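You operate a simulated robot arm through the tools that you are given. There is no shell and no other tool.

You run a simulated robot arm. Do the job below in one go: nothing can be reset, and whatever is moved stays where it is left.

Task
Plug in the jog motor and make it turn the way its label says.
Fine: plug in with the isolator off; jog it and read the display; change the phase switch only at standstill and prove it; isolator off at the end.

Only the result counts: the job must be done as asked and must still hold three seconds after the hand-in. Knocking over, shifting, dropping, spilling or breaking anything else fails it.

Robot
A 7-joint arm with a two-finger parallel gripper, fixed in place. Base frame: the origin is at the foot of the arm, x ahead of it, y to its left, z up; the work surface is at about z = 0.846. Lengths are in m, angles in degrees, forces in N, time in s.
Its first joint turns from -166.0 to 166.0 degrees. Payload 4.4 kg.
Tool frame: the origin (TCP) lies between the finger pads and is the grasp point; the fingertips stand 0.023 m ahead of it; z points along the fingers, y is the line along which they close. The gripper opens to 0.094 m. The fingers are 0.038 m wide and 0.01 m thick; the gripper's body (0.054 by 0.096 m) begins 0.039 m behind the TCP.
Orientation is that of the tool frame in the base frame, as a unit quaternion [w, x, y, z]. With the fingers straight down and closing along the base's y, the tool's x points along the base's -x, its y along +y and its z along -z.

Tools
- The arm moves only by the tool move_arm. Its argument "plan" is a list of rows, each an object of numbers (a shift or turn left out is 0, a gripper value left out holds the last): "gripper": the closure in counts, from 0 (fully open) to 255 (shut); "x", "y", "z": the shift along the base's x, y, z in m; "wx", "wy", "wz": the turn, a rotation vector about the base's x, y, z in degrees. In form: [{"gripper": .., "x": .., "y": .., "z": .., "wx": .., "wy": .., "wz": ..}, ...]. A call has 1 to 20 rows; each row shifts and turns the commanded pose from where the row before left it. Rows are played at 5 a second. More than 0.05 m and 8.6 degrees between two rows, or a gripper value outside its range, and nothing of the call is played. A pose out of reach is approached as far as the arm can. The call stops where the force on the tool passes 70 N (or 10 N more than at its start, if that is more) or the arm is blocked; 0.2 s more then pass. Each finger travels about 0.072 m/s and halts on what it meets, pressing with about 31 N; the grip force reading is that of the motor and also rises with nothing between the fingers. The clock runs only during rows and for 0.2 s after the last one: add rows that do not move to give the fingers time. The reply holds the time, the measured pose of the TCP, the force on the tool along the base axes, the opening and the grip force, in the units named above and with some noise, with the torque about the TCP (base axes, N m) and any sound that the robot's microphone picked up.
- Cameras (640 x 400 px; columns grow to the right, rows downward): "scene" is fixed at [0.2202, 0.6491, 1.4706]; the picture's right is [-0.64, -0.77, 0.00], its down [-0.47, 0.39, -0.79] and it looks along [0.61, -0.50, -0.61] (base axes); focal length 306 px, centre (320, 200). "wrist" rides on the gripper at [0.086, 0.016, -0.075] in the tool frame; the picture's right is [-0.18, 0.98, 0.00], its down [-0.58, -0.11, -0.81] and it looks along [-0.79, -0.15, 0.59] (tool axes); focal length 243 px, centre (320, 200). There is no depth. A picture from a camera that has moved, and an enlarged one, comes with that camera's place and axes in the base frame and with its lens.
- camera(camera): a new picture of that camera. The clock stands still meanwhile.
- close_up(camera, box): a new picture of the part [left, top, right, bottom] of that camera's present view, enlarged. The clock stands still meanwhile.
- sign_off(): hands the job in; it is judged then, once.

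Nothing tells you positions but the pictures and the camera data. Unless the task says otherwise, let go and move clear before handing in.

The tools are called after "Call:" as name(argument=value, ...) on one line, values as JSON. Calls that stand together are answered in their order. move_arm: Moves the arm, as the interface text tells. Its arguments: {"type":"object","properties":{"plan":{"type":"array","items":{"type":"object","properties":{"gripper":{"type":"number"},"x":{"type":"number"},"y":{"type":"number"},"z":{"type":"number"},"wx":{"type":"number"},"wy":{"type":"number"},"wz":{"type":"number"}}}}},"required":["plan"]} The other tools are called the same way: camera (camera) takes a picture; close_up (camera, box) takes an enlarged picture of a part of a camera's view; sign_off () hands the job in.

At the start:

```text
time_s: 0.0
ee_pos: [0.4763, 0.3634, 1.2472]
tcp_rot: [0.0, 0.0, 1.0, 0.0]
contact_force: [0.3, 0.6, -0.5]
ft_torque: [0.0, 0.01, -0.03]
width: 0.0938
gripper_force: 0.0
```

scene: 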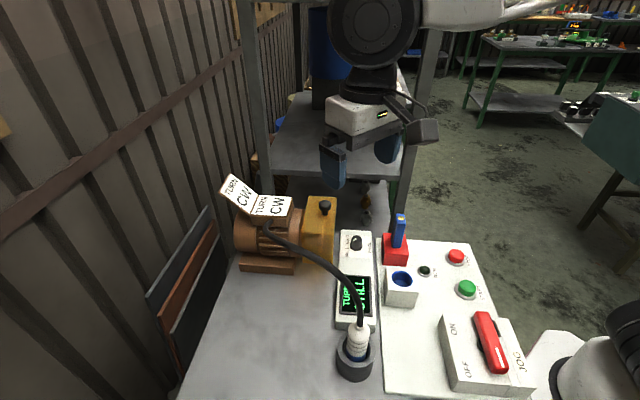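
wrist: 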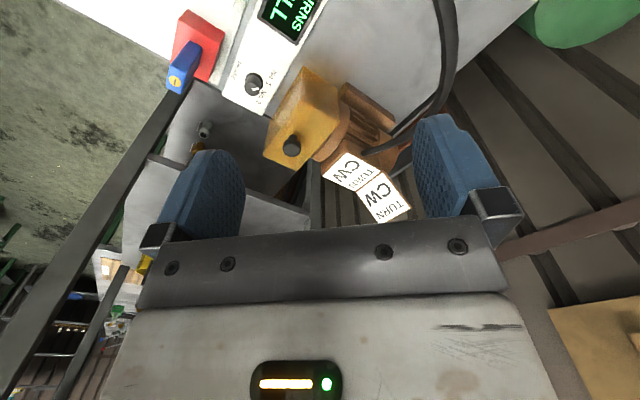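

I see a motor with "TURN CW" labels, a display unit with a knob, a plug parked in a dark holder, a socket with a blue opening, a red/blue switch, red/green buttons and a red-handled isolator. I'll look closer before moving.

Call:
close_up(camera="scene", box=[320, 200, 540, 400])

Call:
close_up(camera="scene", box=[210, 160, 350, 280])

Call:
close_up(camera="scene", box=[325, 205, 425, 315])

Call:
close_up(camera="scene", box=[420, 290, 550, 400])

```text
2.00 times, centred on (430, 300) of scene
camera zoom: at [0.2202, 0.6491, 1.4706], right [-0.64, -0.77, 0.0], down [-0.47, 0.39, -0.79], along [0.61, -0.5, -0.61], focal length 612 px, centre (100, 0)
```

zoom: 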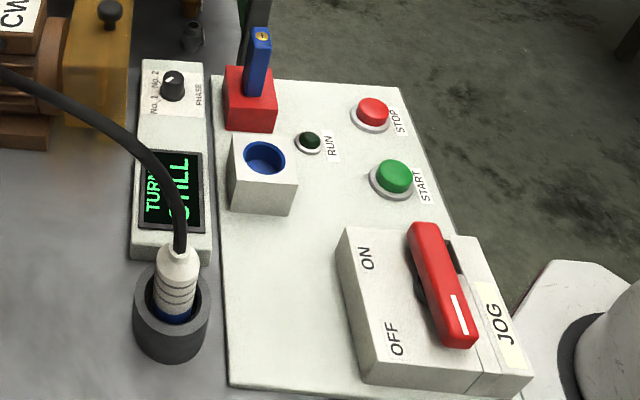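

```text
3.33 times, centred on (280, 220) of scene
camera zoom: at [0.2202, 0.6491, 1.4706], right [-0.64, -0.77, 0.0], down [-0.47, 0.39, -0.79], along [0.61, -0.5, -0.61], focal length 1020 px, centre (453, 133)
```

zoom: 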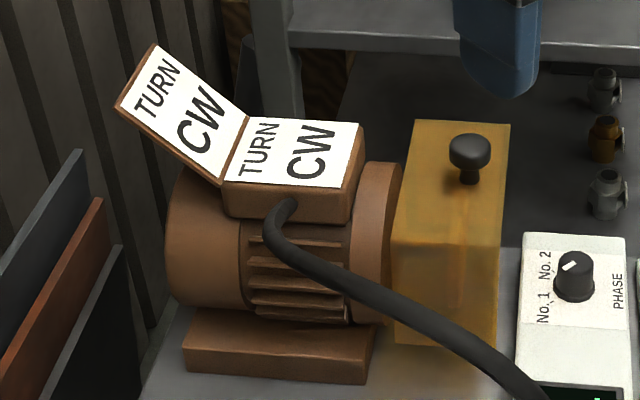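

```text
3.64 times, centred on (375, 260) of scene
camera zoom: at [0.2202, 0.6491, 1.4706], right [-0.64, -0.77, 0.0], down [-0.47, 0.39, -0.79], along [0.61, -0.5, -0.61], focal length 1113 px, centre (120, -18)
```

zoom: 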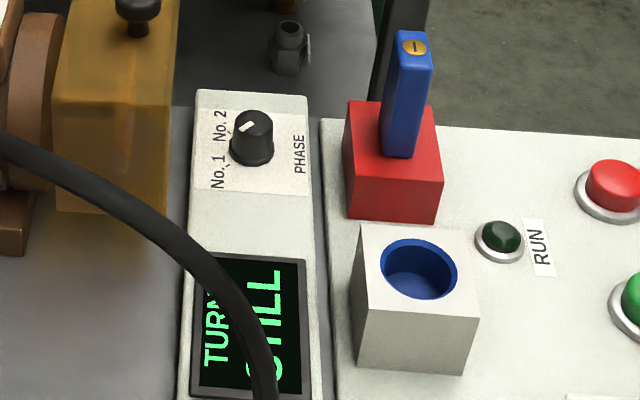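

```text
3.64 times, centred on (485, 345) of scene
camera zoom: at [0.2202, 0.6491, 1.4706], right [-0.64, -0.77, 0.0], down [-0.47, 0.39, -0.79], along [0.61, -0.5, -0.61], focal length 1113 px, centre (-280, -327)
```

zoom: 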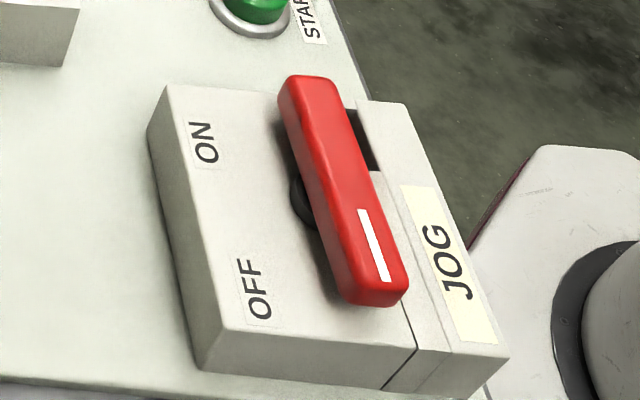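

I'm going to bring the wrist camera back over the panel to see the socket, plug, phase knob and isolator better. I estimate the socket near (0.44, 0.23), plug holder near (0.38, 0.43), isolator near (0.24, 0.23), phase knob near (0.61, 0.21).

Call:
move_arm(plan=[{"x": -0.045, "y": -0.02, "z": 0}, {"x": -0.045, "y": -0.02}, {"x": -0.045, "y": -0.02}, {"x": -0.045, "y": -0.02}, {"x": -0.04}, {}])

Call:
camera(camera="wrist")

Call:
camera(camera="scene")

```text
time_s: 1.4
ee_pos: [0.2578, 0.2831, 1.249]
tcp_rot: [0.0, 0.0, 1.0, 0.0]
contact_force: [-0.3, -0.3, -0.8]
ft_torque: [-0.01, 0.0, -0.02]
width: 0.0937
gripper_force: 0.0
```

```text
taken
camera wrist: at [0.1702, 0.2992, 1.3235], right [0.18, 0.98, 0.0], down [0.58, -0.11, 0.81], along [0.79, -0.15, -0.59], focal length 243 px, centre (320, 200)
```

wrist: 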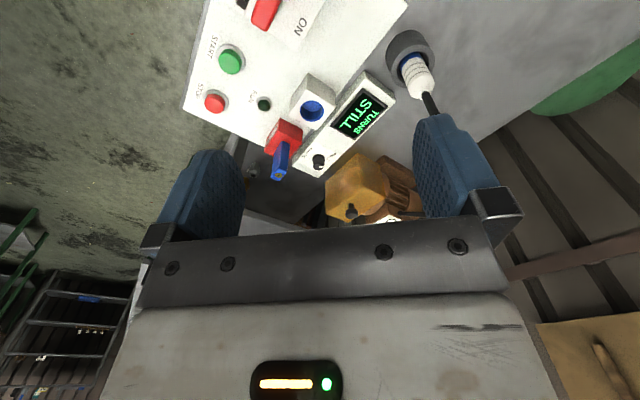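

```text
taken
```

scene: 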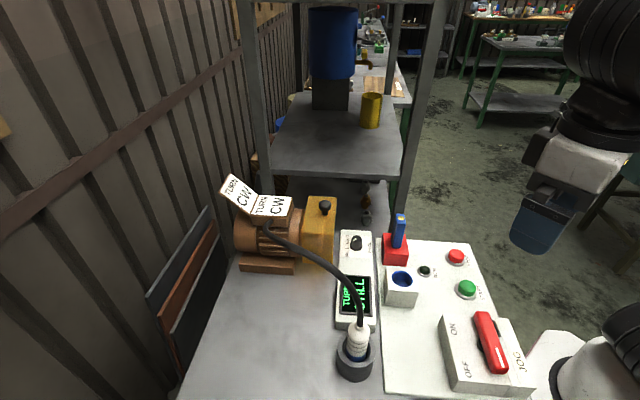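

Call:
close_up(camera="wrist", box=[180, 0, 460, 180])

Call:
close_up(camera="wrist", box=[250, 60, 350, 130])

Call:
close_up(camera="wrist", box=[375, 20, 455, 120])

Call:
close_up(camera="wrist", box=[290, 60, 410, 180])

```text
2.22 times, centred on (320, 90) of wrist
camera zoom: at [0.1702, 0.2992, 1.3235], right [0.18, 0.98, 0.0], down [0.58, -0.11, 0.81], along [0.79, -0.15, -0.59], focal length 539 px, centre (320, 444)
```

zoom: 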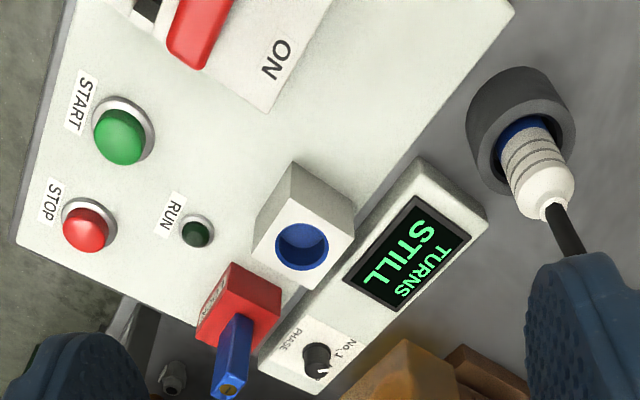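

```text
5.71 times, centred on (300, 95) of wrist
camera zoom: at [0.1702, 0.2992, 1.3235], right [0.18, 0.98, 0.0], down [0.58, -0.11, 0.81], along [0.79, -0.15, -0.59], focal length 1386 px, centre (434, 800)
```

zoom: 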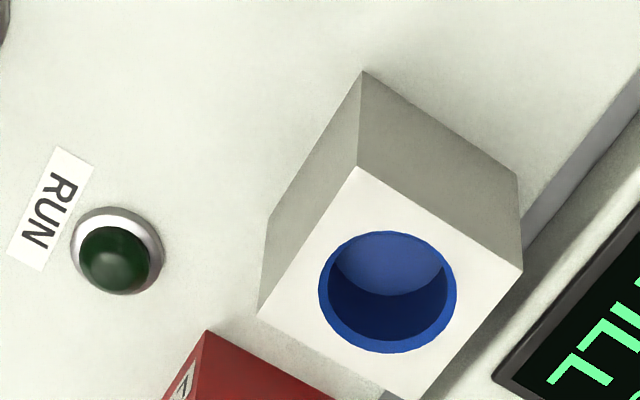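

```text
4.00 times, centred on (415, 70) of wrist
camera zoom: at [0.1702, 0.2992, 1.3235], right [0.18, 0.98, 0.0], down [0.58, -0.11, 0.81], along [0.79, -0.15, -0.59], focal length 970 px, centre (-60, 720)
```

zoom: 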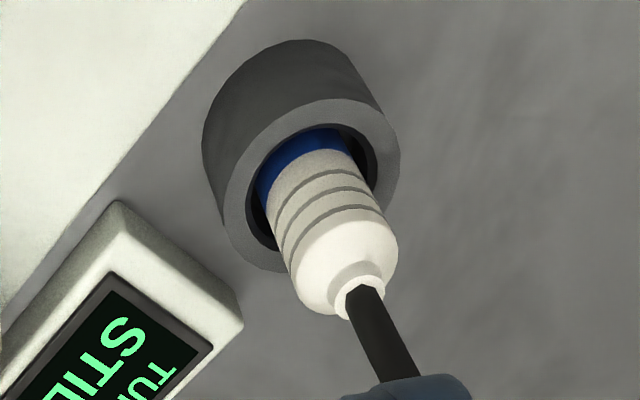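

```text
3.33 times, centred on (350, 120) of wrist
camera zoom: at [0.1702, 0.2992, 1.3235], right [0.18, 0.98, 0.0], down [0.58, -0.11, 0.81], along [0.79, -0.15, -0.59], focal length 809 px, centre (220, 467)
```

zoom: 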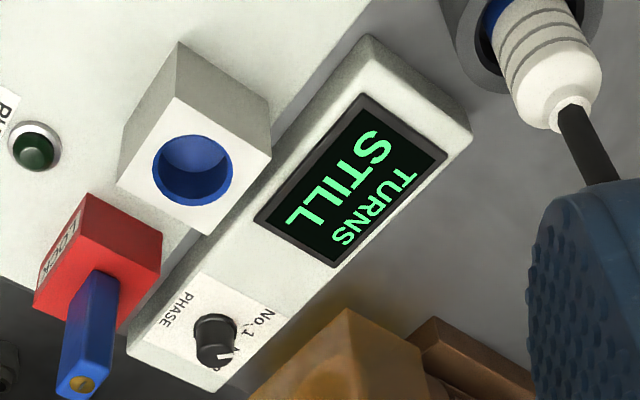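

The socket is a plain round blue hole, the plug stands in a dark holder, and the red block carries a "LOCK" label with a blue lever. I'll tilt the wrist so the camera looks straight down to read the switch positions.

Call:
move_arm(plan=[{"x": 0.02, "wy": 8}, {"x": 0.02, "wy": 8}, {"x": 0.02, "wy": 8}, {"x": 0.02, "wy": 8}, {"x": 0.02, "wy": 8}, {}])

Call:
camera(camera="wrist")

```text
time_s: 2.8
ee_pos: [0.3577, 0.2837, 1.2477]
tcp_rot: [-0.343, 0.0, 0.939, -0.001]
contact_force: [0.5, 0.0, 0.1]
ft_torque: [0.02, 0.0, 0.01]
width: 0.0939
gripper_force: 0.1
```

```text
taken
camera wrist: at [0.3378, 0.2994, 1.359], right [0.14, 0.98, -0.12], down [0.96, -0.11, 0.24], along [0.23, -0.15, -0.96], focal length 243 px, centre (320, 200)
```

wrist: 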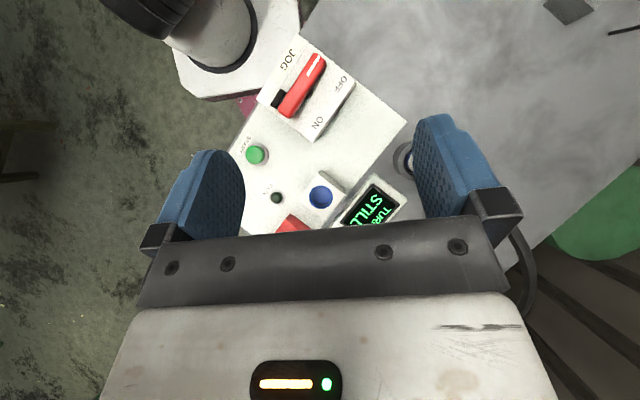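

Call:
close_up(camera="wrist", box=[240, 30, 370, 150])

Call:
close_up(camera="wrist", box=[230, 130, 430, 240])

Call:
close_up(camera="scene", box=[335, 225, 385, 265])

Call:
close_up(camera="scene", box=[375, 205, 425, 275])

```text
3.33 times, centred on (305, 90) of wrist
camera zoom: at [0.3378, 0.2994, 1.359], right [0.14, 0.98, -0.12], down [0.96, -0.11, 0.24], along [0.23, -0.15, -0.96], focal length 809 px, centre (370, 567)
```

zoom: 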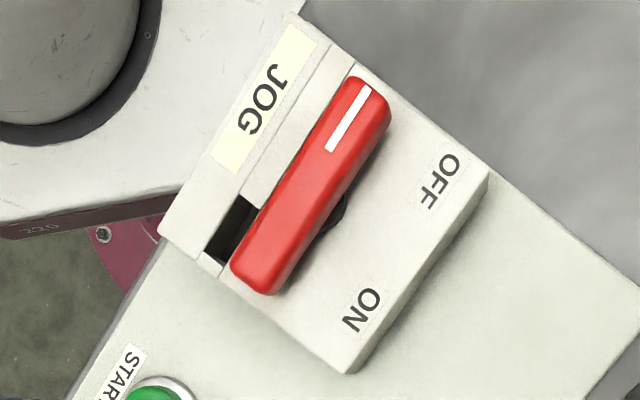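

```text
3.20 times, centred on (330, 185) of wrist
camera zoom: at [0.3378, 0.2994, 1.359], right [0.14, 0.98, -0.12], down [0.96, -0.11, 0.24], along [0.23, -0.15, -0.96], focal length 776 px, centre (288, 248)
```

zoom: 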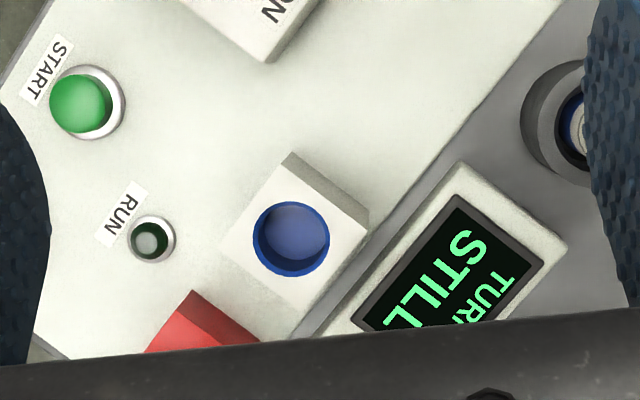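

```text
10.00 times, centred on (360, 245) of scene
camera zoom: at [0.2202, 0.6491, 1.4706], right [-0.64, -0.77, 0.0], down [-0.47, 0.39, -0.79], along [0.61, -0.5, -0.61], focal length 3061 px, centre (-80, -250)
```

zoom: 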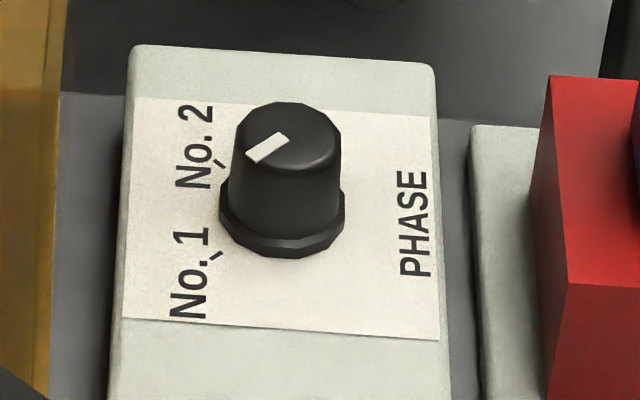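

```text
5.71 times, centred on (400, 240) of scene
camera zoom: at [0.2202, 0.6491, 1.4706], right [-0.64, -0.77, 0.0], down [-0.47, 0.39, -0.79], along [0.61, -0.5, -0.61], focal length 1749 px, centre (-137, -29)
```

zoom: 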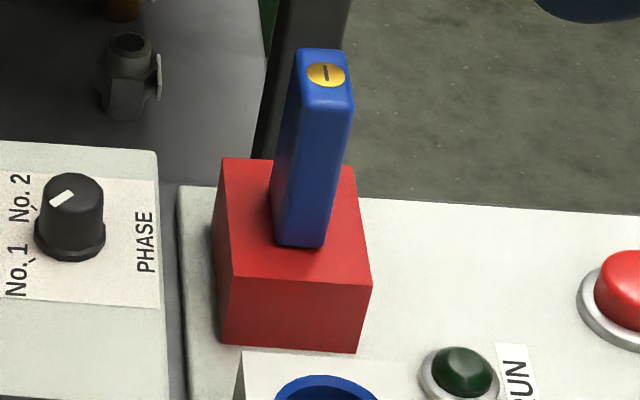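

The phase knob's mark seems to point to No. 1, the isolator's red bar lies parallel to the box with its white stripe at the OFF end, and the display reads STILL. I'll take a lower side view of the isolator to understand how its handle moves.

Call:
move_arm(plan=[{"x": -0.023, "y": 0.02, "wy": -8}, {"x": -0.023, "y": 0.02, "wy": -8}, {"x": -0.023, "y": 0.02, "wy": -8}, {"x": -0.023, "y": 0.02, "wy": -8}, {"x": -0.023, "y": 0.02, "wy": -8}, {"z": -0.0135, "wz": -8.2}, {"z": -0.0135, "wz": -8.2}, {"z": -0.0135, "wz": -8.2}, {"z": -0.0135, "wz": -8.2}, {"z": -0.0135, "wz": -8.2}, {"z": -0.0135, "wz": -8.2}, {"z": -0.0135, "wz": -8.2}, {"z": -0.0135, "wz": -8.2}, {"z": -0.0135, "wz": -8.2}, {"z": -0.0135, "wz": -8.2}, {"z": -0.0135, "wz": -8}, {}])

Call:
camera(camera="wrist")

Call:
camera(camera="scene")

```text
time_s: 6.4
ee_pos: [0.2404, 0.3845, 1.0999]
tcp_rot: [0.0, 0.707, 0.707, -0.001]
contact_force: [0.4, -0.5, -0.3]
ft_torque: [0.03, -0.03, -0.01]
width: 0.0941
gripper_force: 0.0
```

```text
taken
camera wrist: at [0.2571, 0.4705, 1.1734], right [0.98, -0.19, 0.0], down [-0.11, -0.58, 0.81], along [-0.15, -0.79, -0.59], focal length 243 px, centre (320, 200)
```

wrist: 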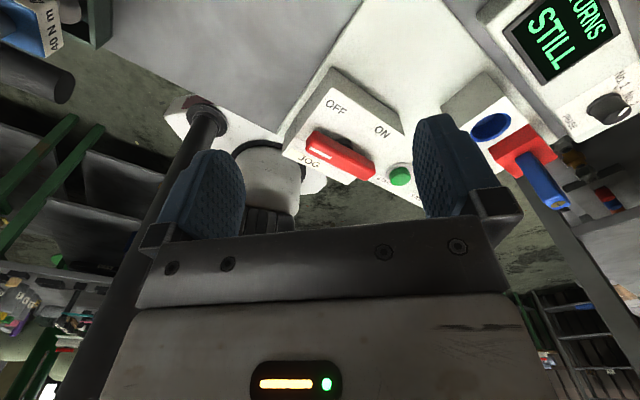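

```text
taken
```

scene: 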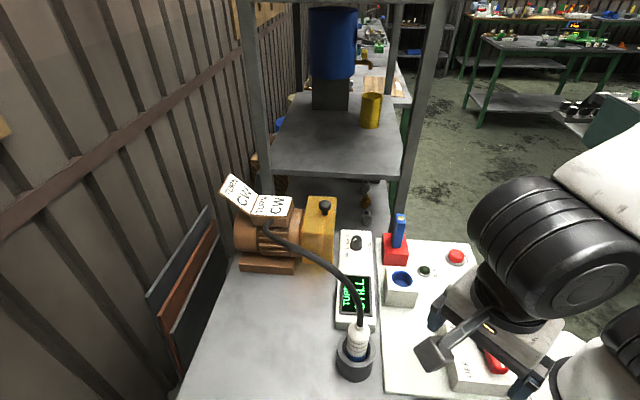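

Call:
close_up(camera="wrist", box=[270, 60, 420, 220])

Call:
close_up(camera="wrist", box=[460, 0, 640, 220])

Call:
close_up(camera="wrist", box=[570, 60, 640, 140])

Call:
close_up(camera="wrist", box=[0, 0, 100, 80])

```text
2.50 times, centred on (345, 140) of wrist
camera zoom: at [0.2571, 0.4705, 1.1734], right [0.98, -0.19, 0.0], down [-0.11, -0.58, 0.81], along [-0.15, -0.79, -0.59], focal length 606 px, centre (258, 350)
```

zoom: 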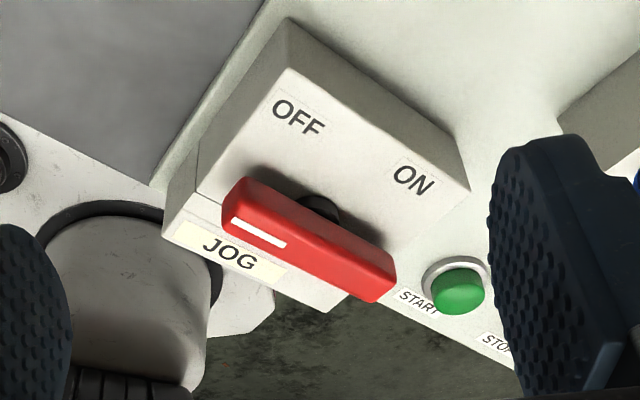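

```text
1.82 times, centred on (550, 110) of wrist
camera zoom: at [0.2571, 0.4705, 1.1734], right [0.98, -0.19, 0.0], down [-0.11, -0.58, 0.81], along [-0.15, -0.79, -0.59], focal length 441 px, centre (-98, 364)
```

zoom: 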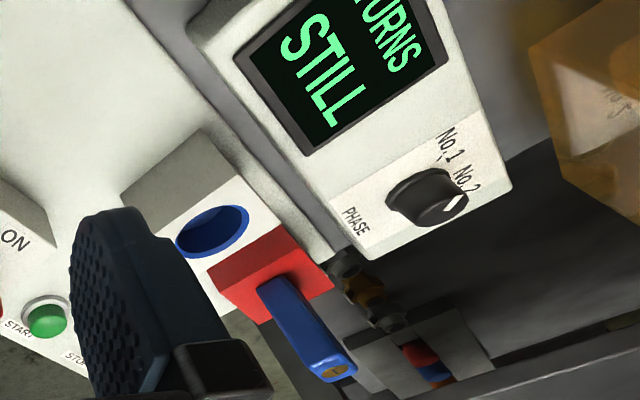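

```text
5.00 times, centred on (605, 100) of wrist
camera zoom: at [0.2571, 0.4705, 1.1734], right [0.98, -0.19, 0.0], down [-0.11, -0.58, 0.81], along [-0.15, -0.79, -0.59], focal length 1213 px, centre (-1105, 700)
```

zoom: 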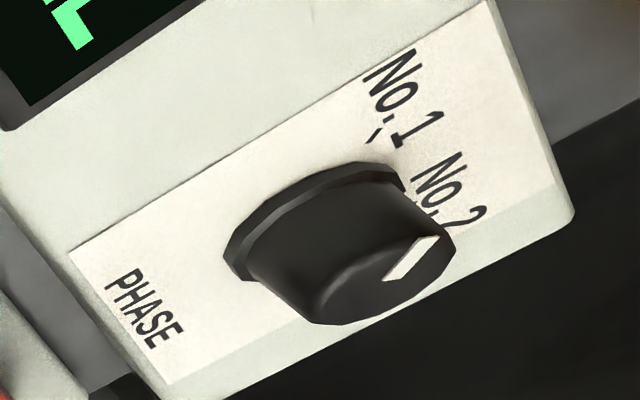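

```text
5.00 times, centred on (50, 40) of wrist
camera zoom: at [0.2571, 0.4705, 1.1734], right [0.98, -0.19, 0.0], down [-0.11, -0.58, 0.81], along [-0.15, -0.79, -0.59], focal length 1213 px, centre (1670, 1000)
```

zoom: 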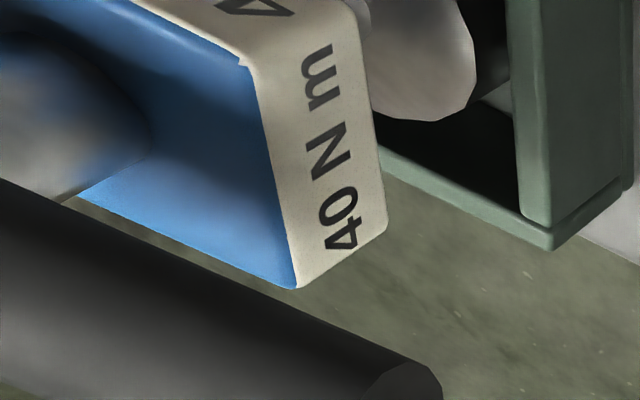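

The isolator is a rotary bar handle over a black hub, with the stripe at OFF. There is an odd slot beside it near the JOG strip, so I'll look at it from straight above at closer range.

Call:
move_arm(plan=[{"y": -0.026, "wx": 7}, {"y": -0.026, "wx": 7}, {"y": -0.026, "wx": 7}, {"y": -0.026, "wx": 7}, {"y": -0.026, "wx": 7}, {}])

Call:
camera(camera="wrist")

```text
time_s: 7.8
ee_pos: [0.2419, 0.2545, 1.0992]
tcp_rot: [-0.213, 0.674, 0.674, 0.213]
contact_force: [-0.2, 0.3, 0.3]
ft_torque: [0.01, -0.04, 0.0]
width: 0.0936
gripper_force: 0.1
```

```text
taken
camera wrist: at [0.257, 0.2822, 1.2094], right [0.98, -0.15, -0.11], down [-0.11, -0.94, 0.33], along [-0.15, -0.31, -0.94], focal length 243 px, centre (320, 200)
```

wrist: 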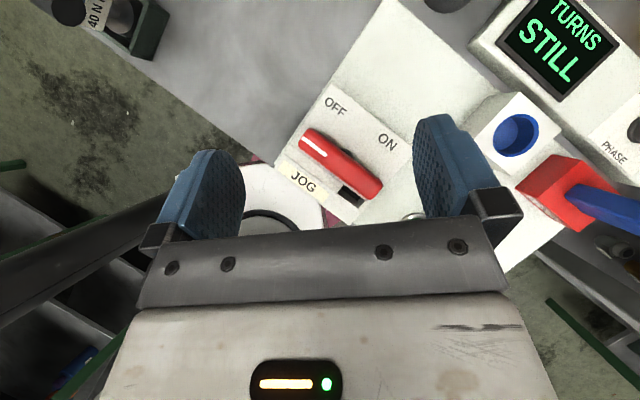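

Call:
close_up(camera="wrist", box=[270, 80, 420, 230])

Call:
close_up(camera="wrist", box=[320, 160, 390, 220])

Call:
close_up(camera="wrist", box=[500, 90, 640, 260])

```text
2.67 times, centred on (345, 155) of wrist
camera zoom: at [0.257, 0.2822, 1.2094], right [0.98, -0.15, -0.11], down [-0.11, -0.94, 0.33], along [-0.15, -0.31, -0.94], focal length 647 px, centre (253, 320)
```

zoom: 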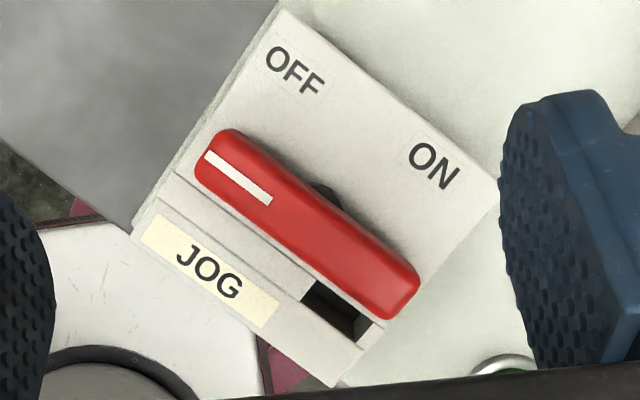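

```text
6.67 times, centred on (355, 190) of wrist
camera zoom: at [0.257, 0.2822, 1.2094], right [0.98, -0.15, -0.11], down [-0.11, -0.94, 0.33], along [-0.15, -0.31, -0.94], focal length 1618 px, centre (87, 267)
```

zoom: 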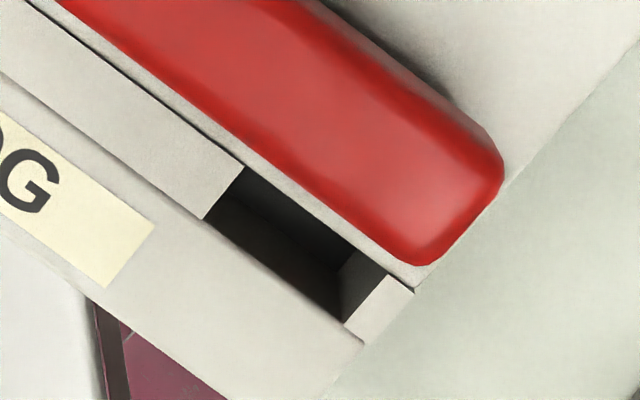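

```text
2.35 times, centred on (570, 175) of wrist
camera zoom: at [0.257, 0.2822, 1.2094], right [0.98, -0.15, -0.11], down [-0.11, -0.94, 0.33], along [-0.15, -0.31, -0.94], focal length 571 px, centre (-268, 259)
```

zoom: 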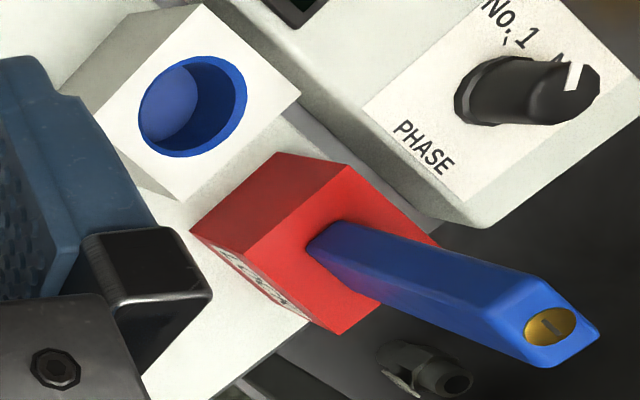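

The isolator is a rotary handle (centre ≈ (0.242, 0.232), top z ≈ 0.93), parked with its stripe at OFF; the blue tag is a lock stored in its red block, and it isn't needed. Next I look closely at the plug, holder and cable.

Call:
close_up(camera="scene", box=[320, 270, 400, 390])

Call:
close_up(camera="scene", box=[250, 200, 400, 350])

Call:
move_arm(plan=[{"wx": -7}, {"x": 0.005, "y": 0.03, "wx": -7}, {"x": 0.005, "y": 0.03, "wx": -7}, {"x": 0.005, "y": 0.03, "wx": -7}, {"x": 0.005, "y": 0.03, "wx": -7}, {"wz": 8, "y": 0.02}, {"wz": 8, "y": 0.02}, {"wz": 8, "y": 0.02}, {"wz": 8}, {"wz": 8}, {"wz": 8}, {}])

Call:
camera(camera="wrist")

```text
3.33 times, centred on (360, 330) of scene
camera zoom: at [0.2202, 0.6491, 1.4706], right [-0.64, -0.77, 0.0], down [-0.47, 0.39, -0.79], along [0.61, -0.5, -0.61], focal length 1020 px, centre (187, -233)
```

zoom: 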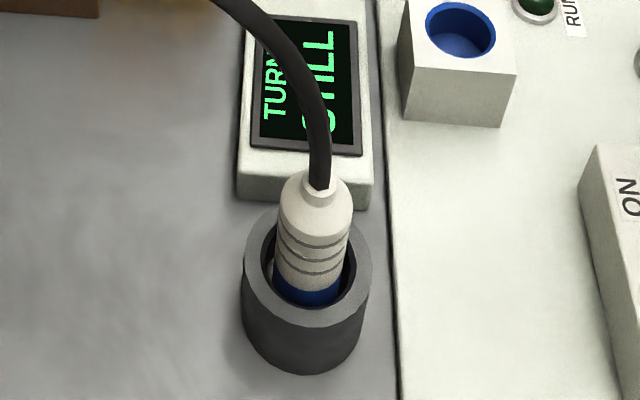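

```text
2.67 times, centred on (325, 275) of scene
camera zoom: at [0.2202, 0.6491, 1.4706], right [-0.64, -0.77, 0.0], down [-0.47, 0.39, -0.79], along [0.61, -0.5, -0.61], focal length 816 px, centre (307, 0)
```

zoom: 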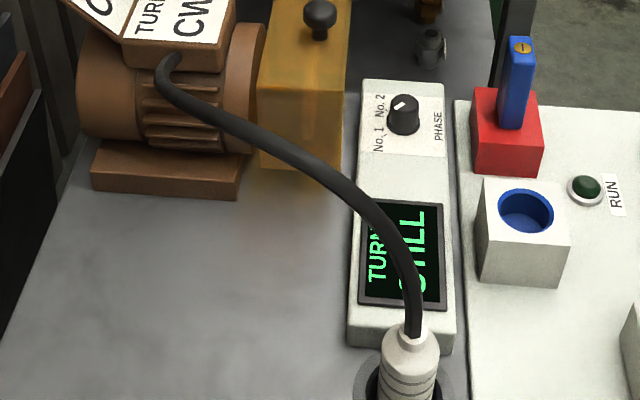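

```text
time_s: 10.4
ee_pos: [0.2596, 0.4325, 1.0996]
tcp_rot: [0.0, 0.358, 0.934, 0.0]
contact_force: [-0.1, 0.3, -0.9]
ft_torque: [-0.03, 0.01, 0.01]
width: 0.094
gripper_force: 0.1
```

```text
taken
camera wrist: at [0.2066, 0.503, 1.1728], right [0.79, 0.61, 0.0], down [0.36, -0.47, 0.81], along [0.49, -0.64, -0.59], focal length 243 px, centre (320, 200)
```

wrist: 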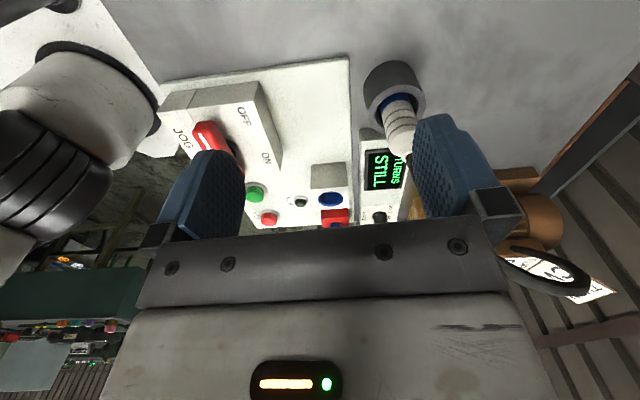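

Call:
close_up(camera="wrist", box=[350, 50, 440, 170])

Call:
close_up(camera="wrist", box=[150, 60, 300, 180])

Call:
close_up(camera="wrist", box=[280, 140, 420, 240])

Call:
close_up(camera="wrist", box=[490, 160, 640, 320])

```text
3.33 times, centred on (395, 110) of wrist
camera zoom: at [0.2066, 0.503, 1.1728], right [0.79, 0.61, 0.0], down [0.36, -0.47, 0.81], along [0.49, -0.64, -0.59], focal length 809 px, centre (70, 500)
```

zoom: 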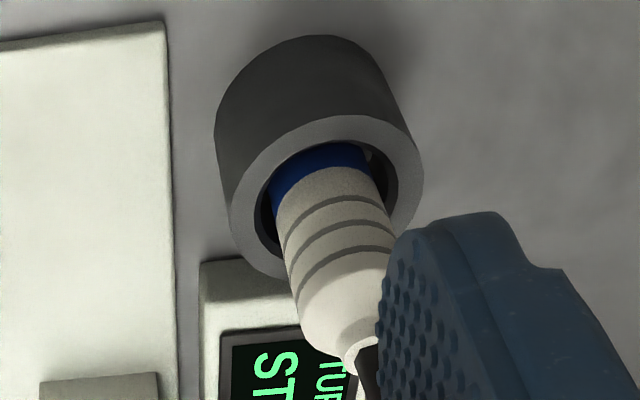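

```text
3.33 times, centred on (225, 120) of wrist
camera zoom: at [0.2066, 0.503, 1.1728], right [0.79, 0.61, 0.0], down [0.36, -0.47, 0.81], along [0.49, -0.64, -0.59], focal length 809 px, centre (637, 467)
```

zoom: 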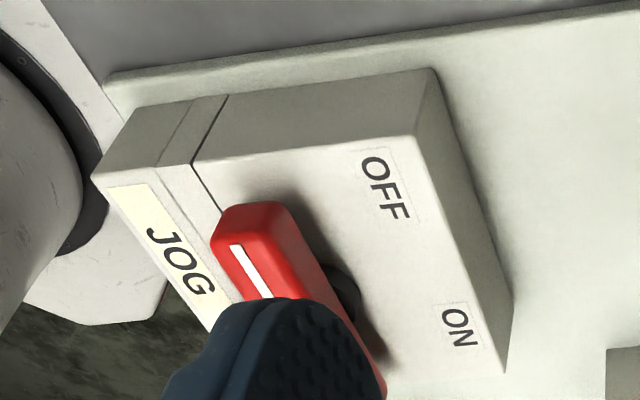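

```text
4.00 times, centred on (350, 190) of wrist
camera zoom: at [0.2066, 0.503, 1.1728], right [0.79, 0.61, 0.0], down [0.36, -0.47, 0.81], along [0.49, -0.64, -0.59], focal length 970 px, centre (200, 240)
```

zoom: 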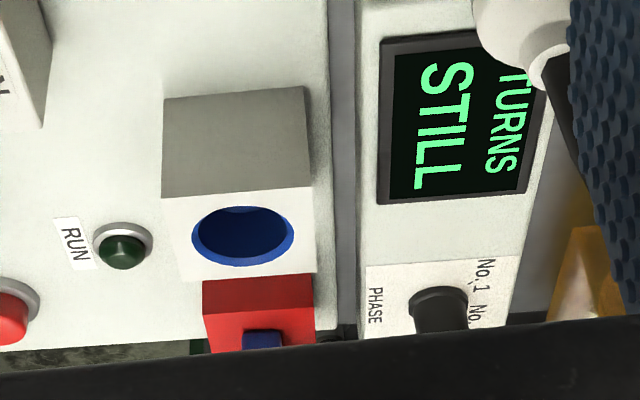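

```text
2.50 times, centred on (565, 240) of wrist
camera zoom: at [0.2066, 0.503, 1.1728], right [0.79, 0.61, 0.0], down [0.36, -0.47, 0.81], along [0.49, -0.64, -0.59], focal length 606 px, centre (-292, 100)
```

zoom: 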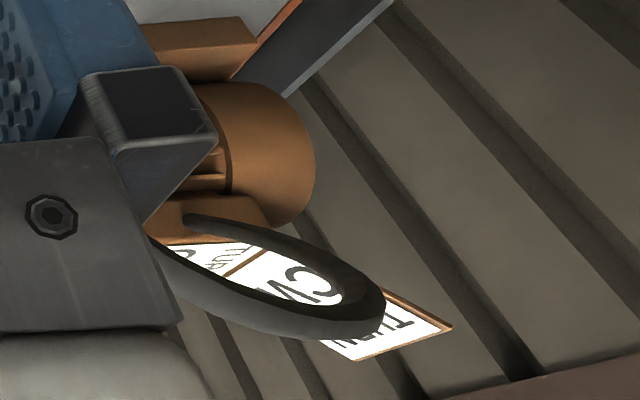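

The plug stands upright at about (0.395, 0.417) with its white body from z ≈ 0.91 to 0.965 and the cable rising from its top toward the motor. I'll tilt the hand 45° so the palm and camera stay off the cable side, and stop short of the plug to check alignment.

Call:
move_arm(plan=[{"x": 0.012, "y": 0.007, "wx": -5.02, "wy": -5.58}, {"x": 0.012, "y": 0.007, "wx": -5.02, "wy": -5.58}, {"x": 0.012, "y": 0.007, "wx": -5.02, "wy": -5.58}, {"x": 0.012, "y": 0.007, "wx": -5.02, "wy": -5.58}, {"x": 0.012, "y": 0.007, "wx": -5.02, "wy": -5.58}, {"x": 0.012, "y": 0.007, "wx": -5.02, "wy": -5.58}, {"z": -0.03}, {"z": -0.035}, {}])

Call:
camera(camera="wrist")

Call:
camera(camera="scene")

```text
time_s: 12.4
ee_pos: [0.3334, 0.4756, 1.034]
tcp_rot: [0.357, 0.331, 0.863, -0.138]
contact_force: [0.2, -0.4, 0.9]
ft_torque: [-0.03, -0.02, 0.0]
width: 0.0939
gripper_force: 0.1
```

```text
taken
camera wrist: at [0.2582, 0.5637, 1.0248], right [0.75, 0.64, 0.13], down [-0.19, 0.03, 0.98], along [0.63, -0.77, 0.14], focal length 243 px, centre (320, 200)
```

wrist: 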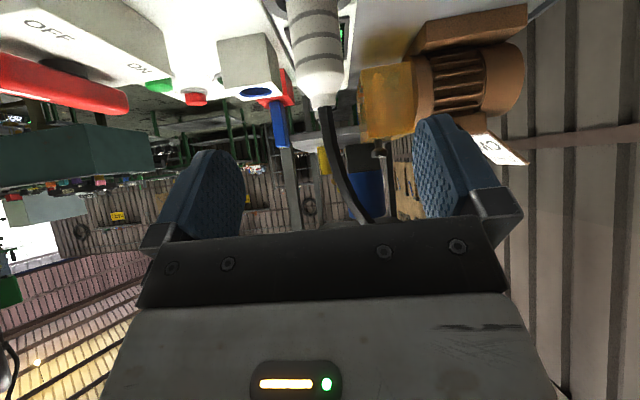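

```text
taken
```

scene: 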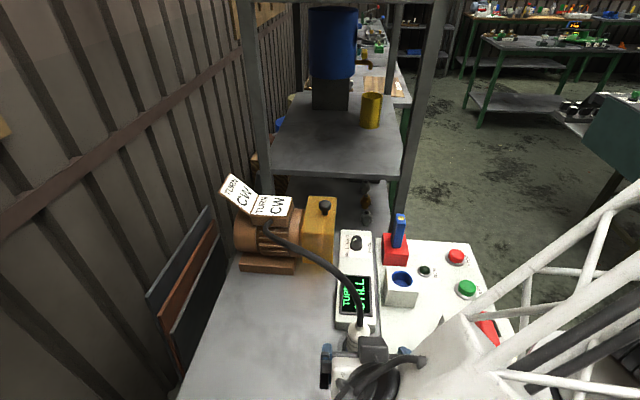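

The plug sits centred between the open fingers, and the cable leads away on the far side. I advance along the finger direction to the plug body at about (0.395, 0.418, 0.95).

Call:
move_arm(plan=[{"x": 0.0154, "y": -0.0144, "z": -0.021}, {"x": 0.0154, "y": -0.0144, "z": -0.021}, {"x": 0.0154, "y": -0.0144, "z": -0.021}, {"x": 0.0154, "y": -0.0144, "z": -0.021}, {}])

Call:
camera(camera="wrist")

Call:
close_up(camera="scene", box=[300, 280, 440, 400])

```text
time_s: 13.6
ee_pos: [0.3948, 0.4166, 0.9497]
tcp_rot: [0.358, 0.331, 0.862, -0.137]
contact_force: [-0.2, -0.1, 0.3]
ft_torque: [-0.02, 0.02, 0.02]
width: 0.0938
gripper_force: 0.1
```

```text
taken
camera wrist: at [0.3213, 0.5059, 0.9405], right [0.75, 0.64, 0.13], down [-0.19, 0.03, 0.98], along [0.63, -0.77, 0.14], focal length 243 px, centre (320, 200)
```

wrist: 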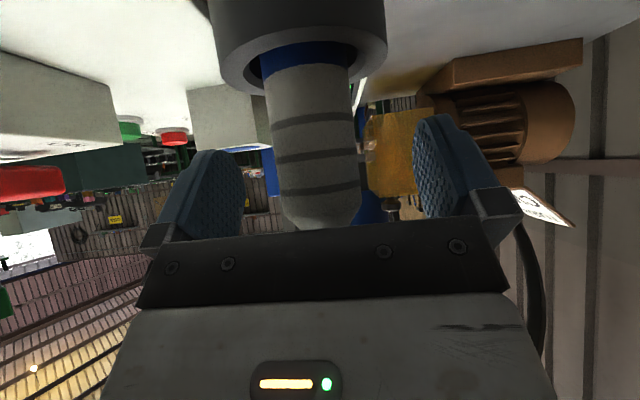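

```text
3.33 times, centred on (370, 340) of scene
camera zoom: at [0.2202, 0.6491, 1.4706], right [-0.64, -0.77, 0.0], down [-0.47, 0.39, -0.79], along [0.61, -0.5, -0.61], focal length 1020 px, centre (153, -267)
```

zoom: 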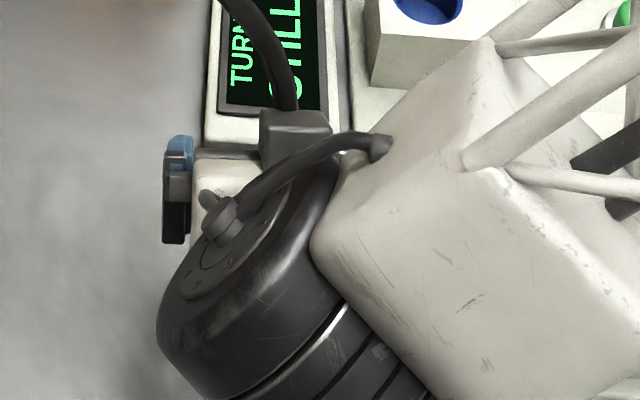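

The plug body is between the pads with no contact force. I close the gripper on it.

Call:
move_arm(plan=[{"gripper": 255}, {"gripper": 255}, {"gripper": 255}, {"gripper": 255}, {"gripper": 255}])

Call:
camera(camera="wrist")

```text
time_s: 14.8
ee_pos: [0.3949, 0.4182, 0.9499]
tcp_rot: [0.357, 0.332, 0.862, -0.137]
contact_force: [-0.4, 0.0, -0.2]
ft_torque: [-0.03, 0.0, 0.03]
width: 0.0372
gripper_force: 31.6
```

```text
taken
camera wrist: at [0.321, 0.506, 0.9408], right [0.75, 0.64, 0.13], down [-0.19, 0.03, 0.98], along [0.63, -0.77, 0.14], focal length 243 px, centre (320, 200)
```

wrist: 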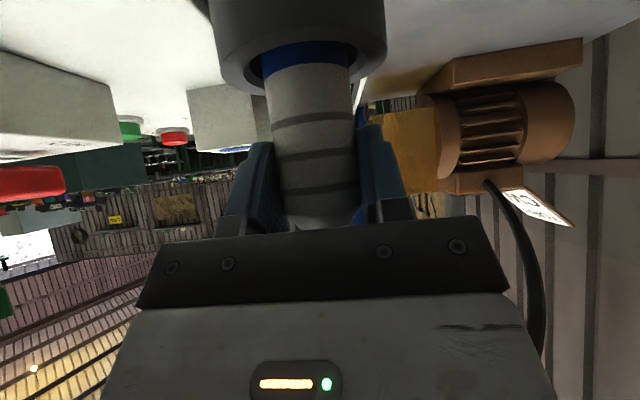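

The plug is gripped (width 0.037). I lift it straight up out of the holder.

Call:
move_arm(plan=[{"z": 0.015}, {"z": 0.02}, {"z": 0.025}, {"z": 0.03}, {"z": 0.02}, {}])

Call:
camera(camera="wrist")

Call:
camera(camera="scene")

```text
time_s: 16.2
ee_pos: [0.3951, 0.4184, 1.0606]
tcp_rot: [0.357, 0.331, 0.863, -0.137]
contact_force: [0.0, -0.4, -2.8]
ft_torque: [-0.03, 0.02, 0.01]
width: 0.037
gripper_force: 30.5
```

```text
taken
camera wrist: at [0.3205, 0.5061, 1.0519], right [0.75, 0.64, 0.13], down [-0.19, 0.03, 0.98], along [0.63, -0.76, 0.14], focal length 243 px, centre (320, 200)
```

wrist: 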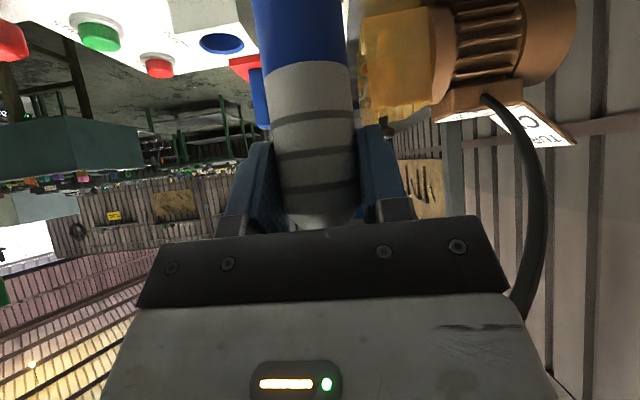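

```text
taken
```

scene: 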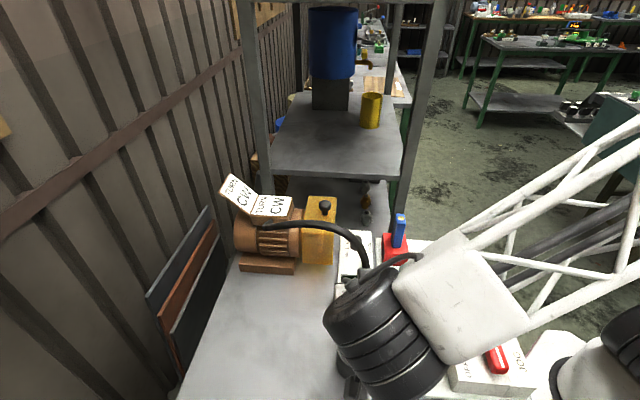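

The plug is free and hanging in the grip. Before travelling I measure its position in the grip with a close-up.

Call:
close_up(camera="wrist", box=[240, 0, 380, 120])

Call:
close_up(camera="wrist", box=[190, 10, 290, 110])

```text
3.33 times, centred on (310, 60) of wrist
camera zoom: at [0.3205, 0.5061, 1.0519], right [0.75, 0.64, 0.13], down [-0.19, 0.03, 0.98], along [0.63, -0.76, 0.14], focal length 809 px, centre (353, 667)
```

zoom: 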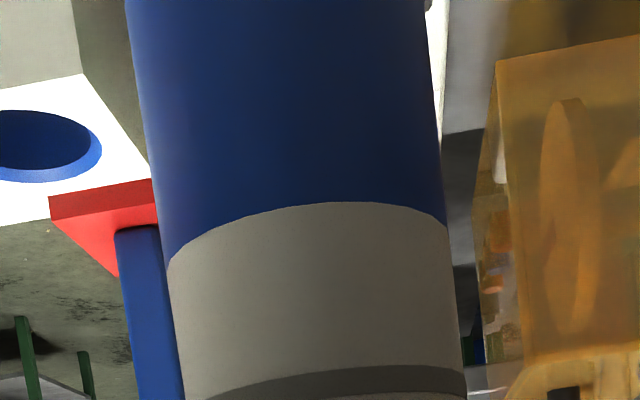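

```text
4.00 times, centred on (240, 60) of wrist
camera zoom: at [0.3205, 0.5061, 1.0519], right [0.75, 0.64, 0.13], down [-0.19, 0.03, 0.98], along [0.63, -0.76, 0.14], focal length 970 px, centre (640, 760)
```

zoom: 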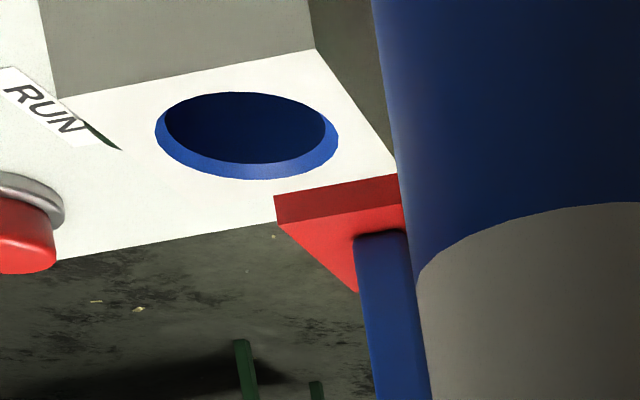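

The plug axis coincides with the TCP to about 1 mm, and the socket bore (≈41 mm, chamfered) is centred near (0.438, 0.233) at z ≈ 0.91. I carry the plug over it at this height.

Call:
move_arm(plan=[{"x": 0.0085, "y": -0.037}, {"x": 0.0085, "y": -0.037}, {"x": 0.0085, "y": -0.037}, {"x": 0.0085, "y": -0.037}, {"x": 0.0087, "y": -0.037}, {}, {}])

Call:
camera(camera="wrist")

Call:
camera(camera="scene")

```text
time_s: 17.8
ee_pos: [0.4371, 0.2319, 1.0609]
tcp_rot: [0.357, 0.332, 0.862, -0.138]
contact_force: [0.1, 0.4, -2.6]
ft_torque: [0.03, -0.03, -0.01]
width: 0.0372
gripper_force: 31.6
```

```text
taken
camera wrist: at [0.3625, 0.3202, 1.0514], right [0.75, 0.64, 0.13], down [-0.19, 0.03, 0.98], along [0.63, -0.77, 0.14], focal length 243 px, centre (320, 200)
```

wrist: 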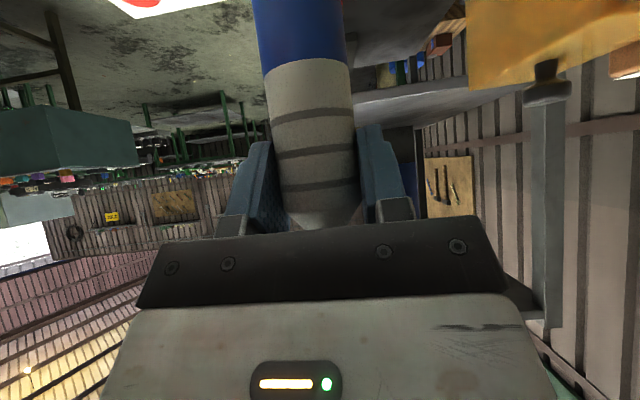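

```text
taken
```

scene: 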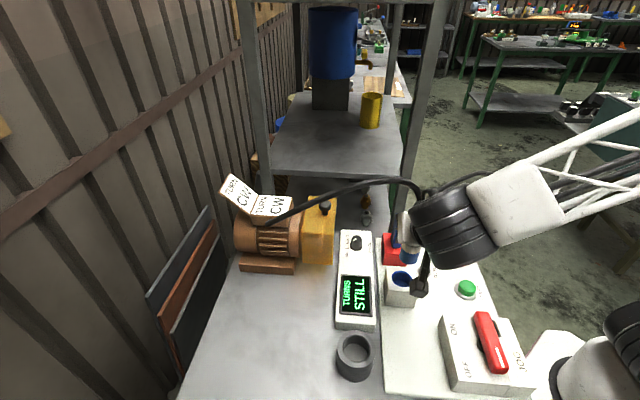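

Call:
close_up(camera="scene", box=[370, 190, 470, 310])

```text
3.33 times, centred on (420, 250) of scene
camera zoom: at [0.2202, 0.6491, 1.4706], right [-0.64, -0.77, 0.0], down [-0.47, 0.39, -0.79], along [0.61, -0.5, -0.61], focal length 1020 px, centre (-13, 33)
```

zoom: 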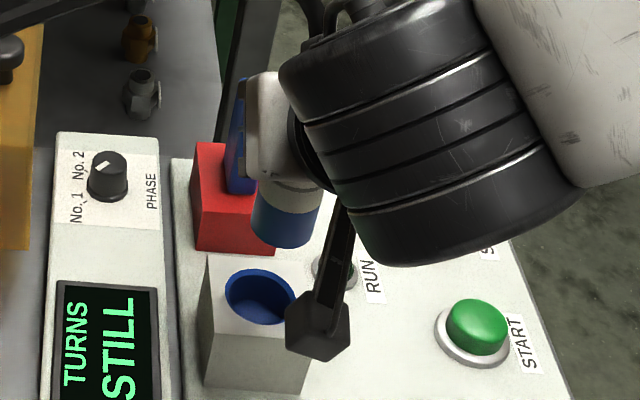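

The plug hangs directly above the bore as seen from the scene camera. I lower it in small steps, watching the force.

Call:
move_arm(plan=[{"x": 0.0006, "y": 0.0008, "z": -0.015}, {"z": -0.015}, {"z": -0.01}, {"z": -0.006}, {"z": -0.006}, {"z": -0.005}, {}])

Call:
close_up(camera="scene", box=[370, 190, 470, 310])

```text
time_s: 19.4
ee_pos: [0.4385, 0.2345, 1.0039]
tcp_rot: [0.357, 0.331, 0.863, -0.137]
contact_force: [0.4, -0.2, -1.8]
ft_torque: [0.02, -0.03, 0.01]
width: 0.0374
gripper_force: 31.1
```

```text
3.33 times, centred on (420, 250) of scene
camera zoom: at [0.2202, 0.6491, 1.4706], right [-0.64, -0.77, 0.0], down [-0.47, 0.39, -0.79], along [0.61, -0.5, -0.61], focal length 1020 px, centre (-13, 33)
```

zoom: 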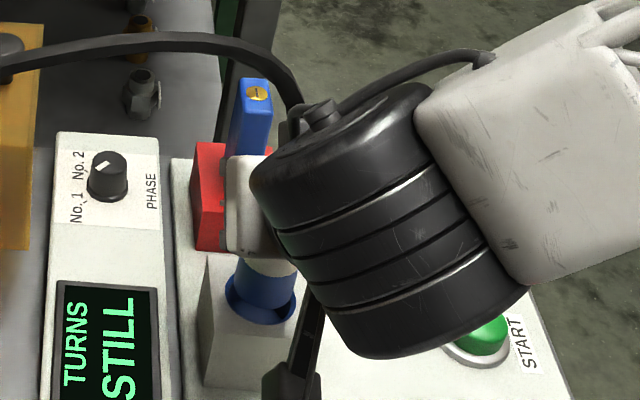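

The blue nose is entering the bore with no side force. I keep lowering in small steps until it seats.

Call:
move_arm(plan=[{"z": -0.005}, {"z": -0.005}, {"z": -0.005}, {"z": -0.005}, {}])

Call:
close_up(camera="scene", box=[370, 190, 470, 310])

```text
time_s: 20.6
ee_pos: [0.4395, 0.2332, 0.9831]
tcp_rot: [0.358, 0.331, 0.863, -0.137]
contact_force: [-0.1, 0.1, -2.3]
ft_torque: [0.01, 0.03, 0.01]
width: 0.0374
gripper_force: 31.0
```

```text
3.33 times, centred on (420, 250) of scene
camera zoom: at [0.2202, 0.6491, 1.4706], right [-0.64, -0.77, 0.0], down [-0.47, 0.39, -0.79], along [0.61, -0.5, -0.61], focal length 1020 px, centre (-13, 33)
```

zoom: 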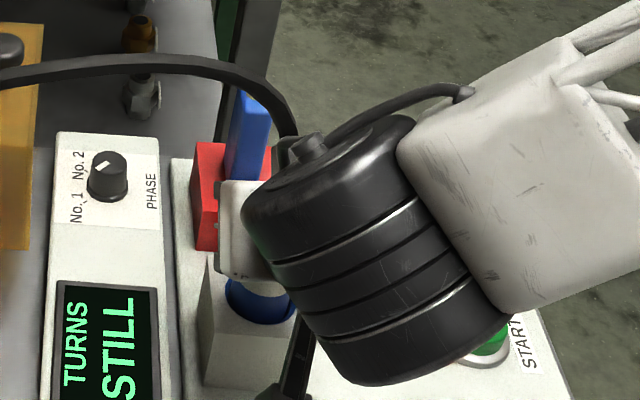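

Call:
move_arm(plan=[{"z": -0.005}, {"z": -0.005}, {"z": -0.005}, {"z": -0.005}, {"z": -0.004}, {}])

Call:
close_up(camera="scene", box=[370, 190, 470, 310])

Call:
camera(camera="wrist")

```text
time_s: 22.0
ee_pos: [0.4391, 0.2344, 0.9587]
tcp_rot: [0.358, 0.331, 0.862, -0.136]
contact_force: [7.2, 3.8, 23.8]
ft_torque: [0.27, -0.33, 0.07]
width: 0.037
gripper_force: 31.1
```

```text
3.33 times, centred on (420, 250) of scene
camera zoom: at [0.2202, 0.6491, 1.4706], right [-0.64, -0.77, 0.0], down [-0.47, 0.39, -0.79], along [0.61, -0.5, -0.61], focal length 1020 px, centre (-13, 33)
```

zoom: 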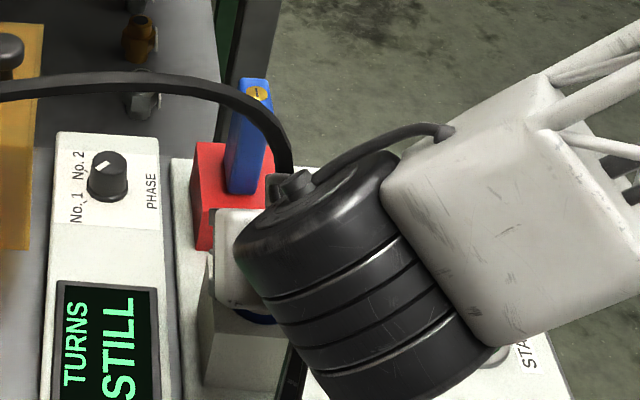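

```text
taken
camera wrist: at [0.3643, 0.322, 0.9505], right [0.75, 0.64, 0.13], down [-0.19, 0.02, 0.98], along [0.63, -0.76, 0.14], focal length 243 px, centre (320, 200)
```

wrist: 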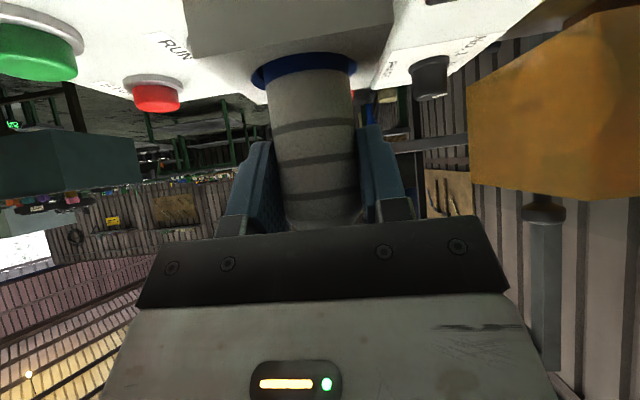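

Call:
close_up(camera="wrist", box=[230, 30, 380, 150])

```text
3.33 times, centred on (305, 90) of wrist
camera zoom: at [0.3643, 0.322, 0.9505], right [0.75, 0.64, 0.13], down [-0.19, 0.02, 0.98], along [0.63, -0.76, 0.14], focal length 809 px, centre (370, 567)
```

zoom: 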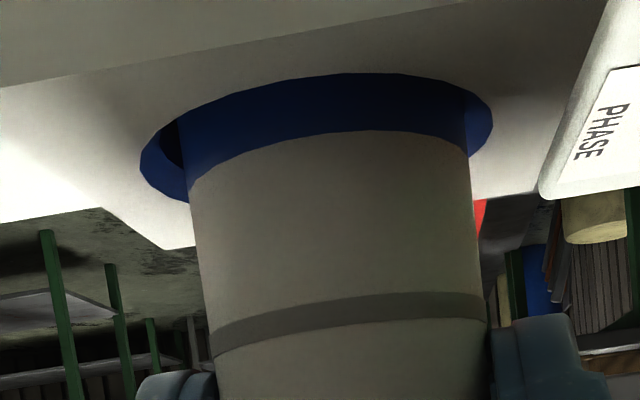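

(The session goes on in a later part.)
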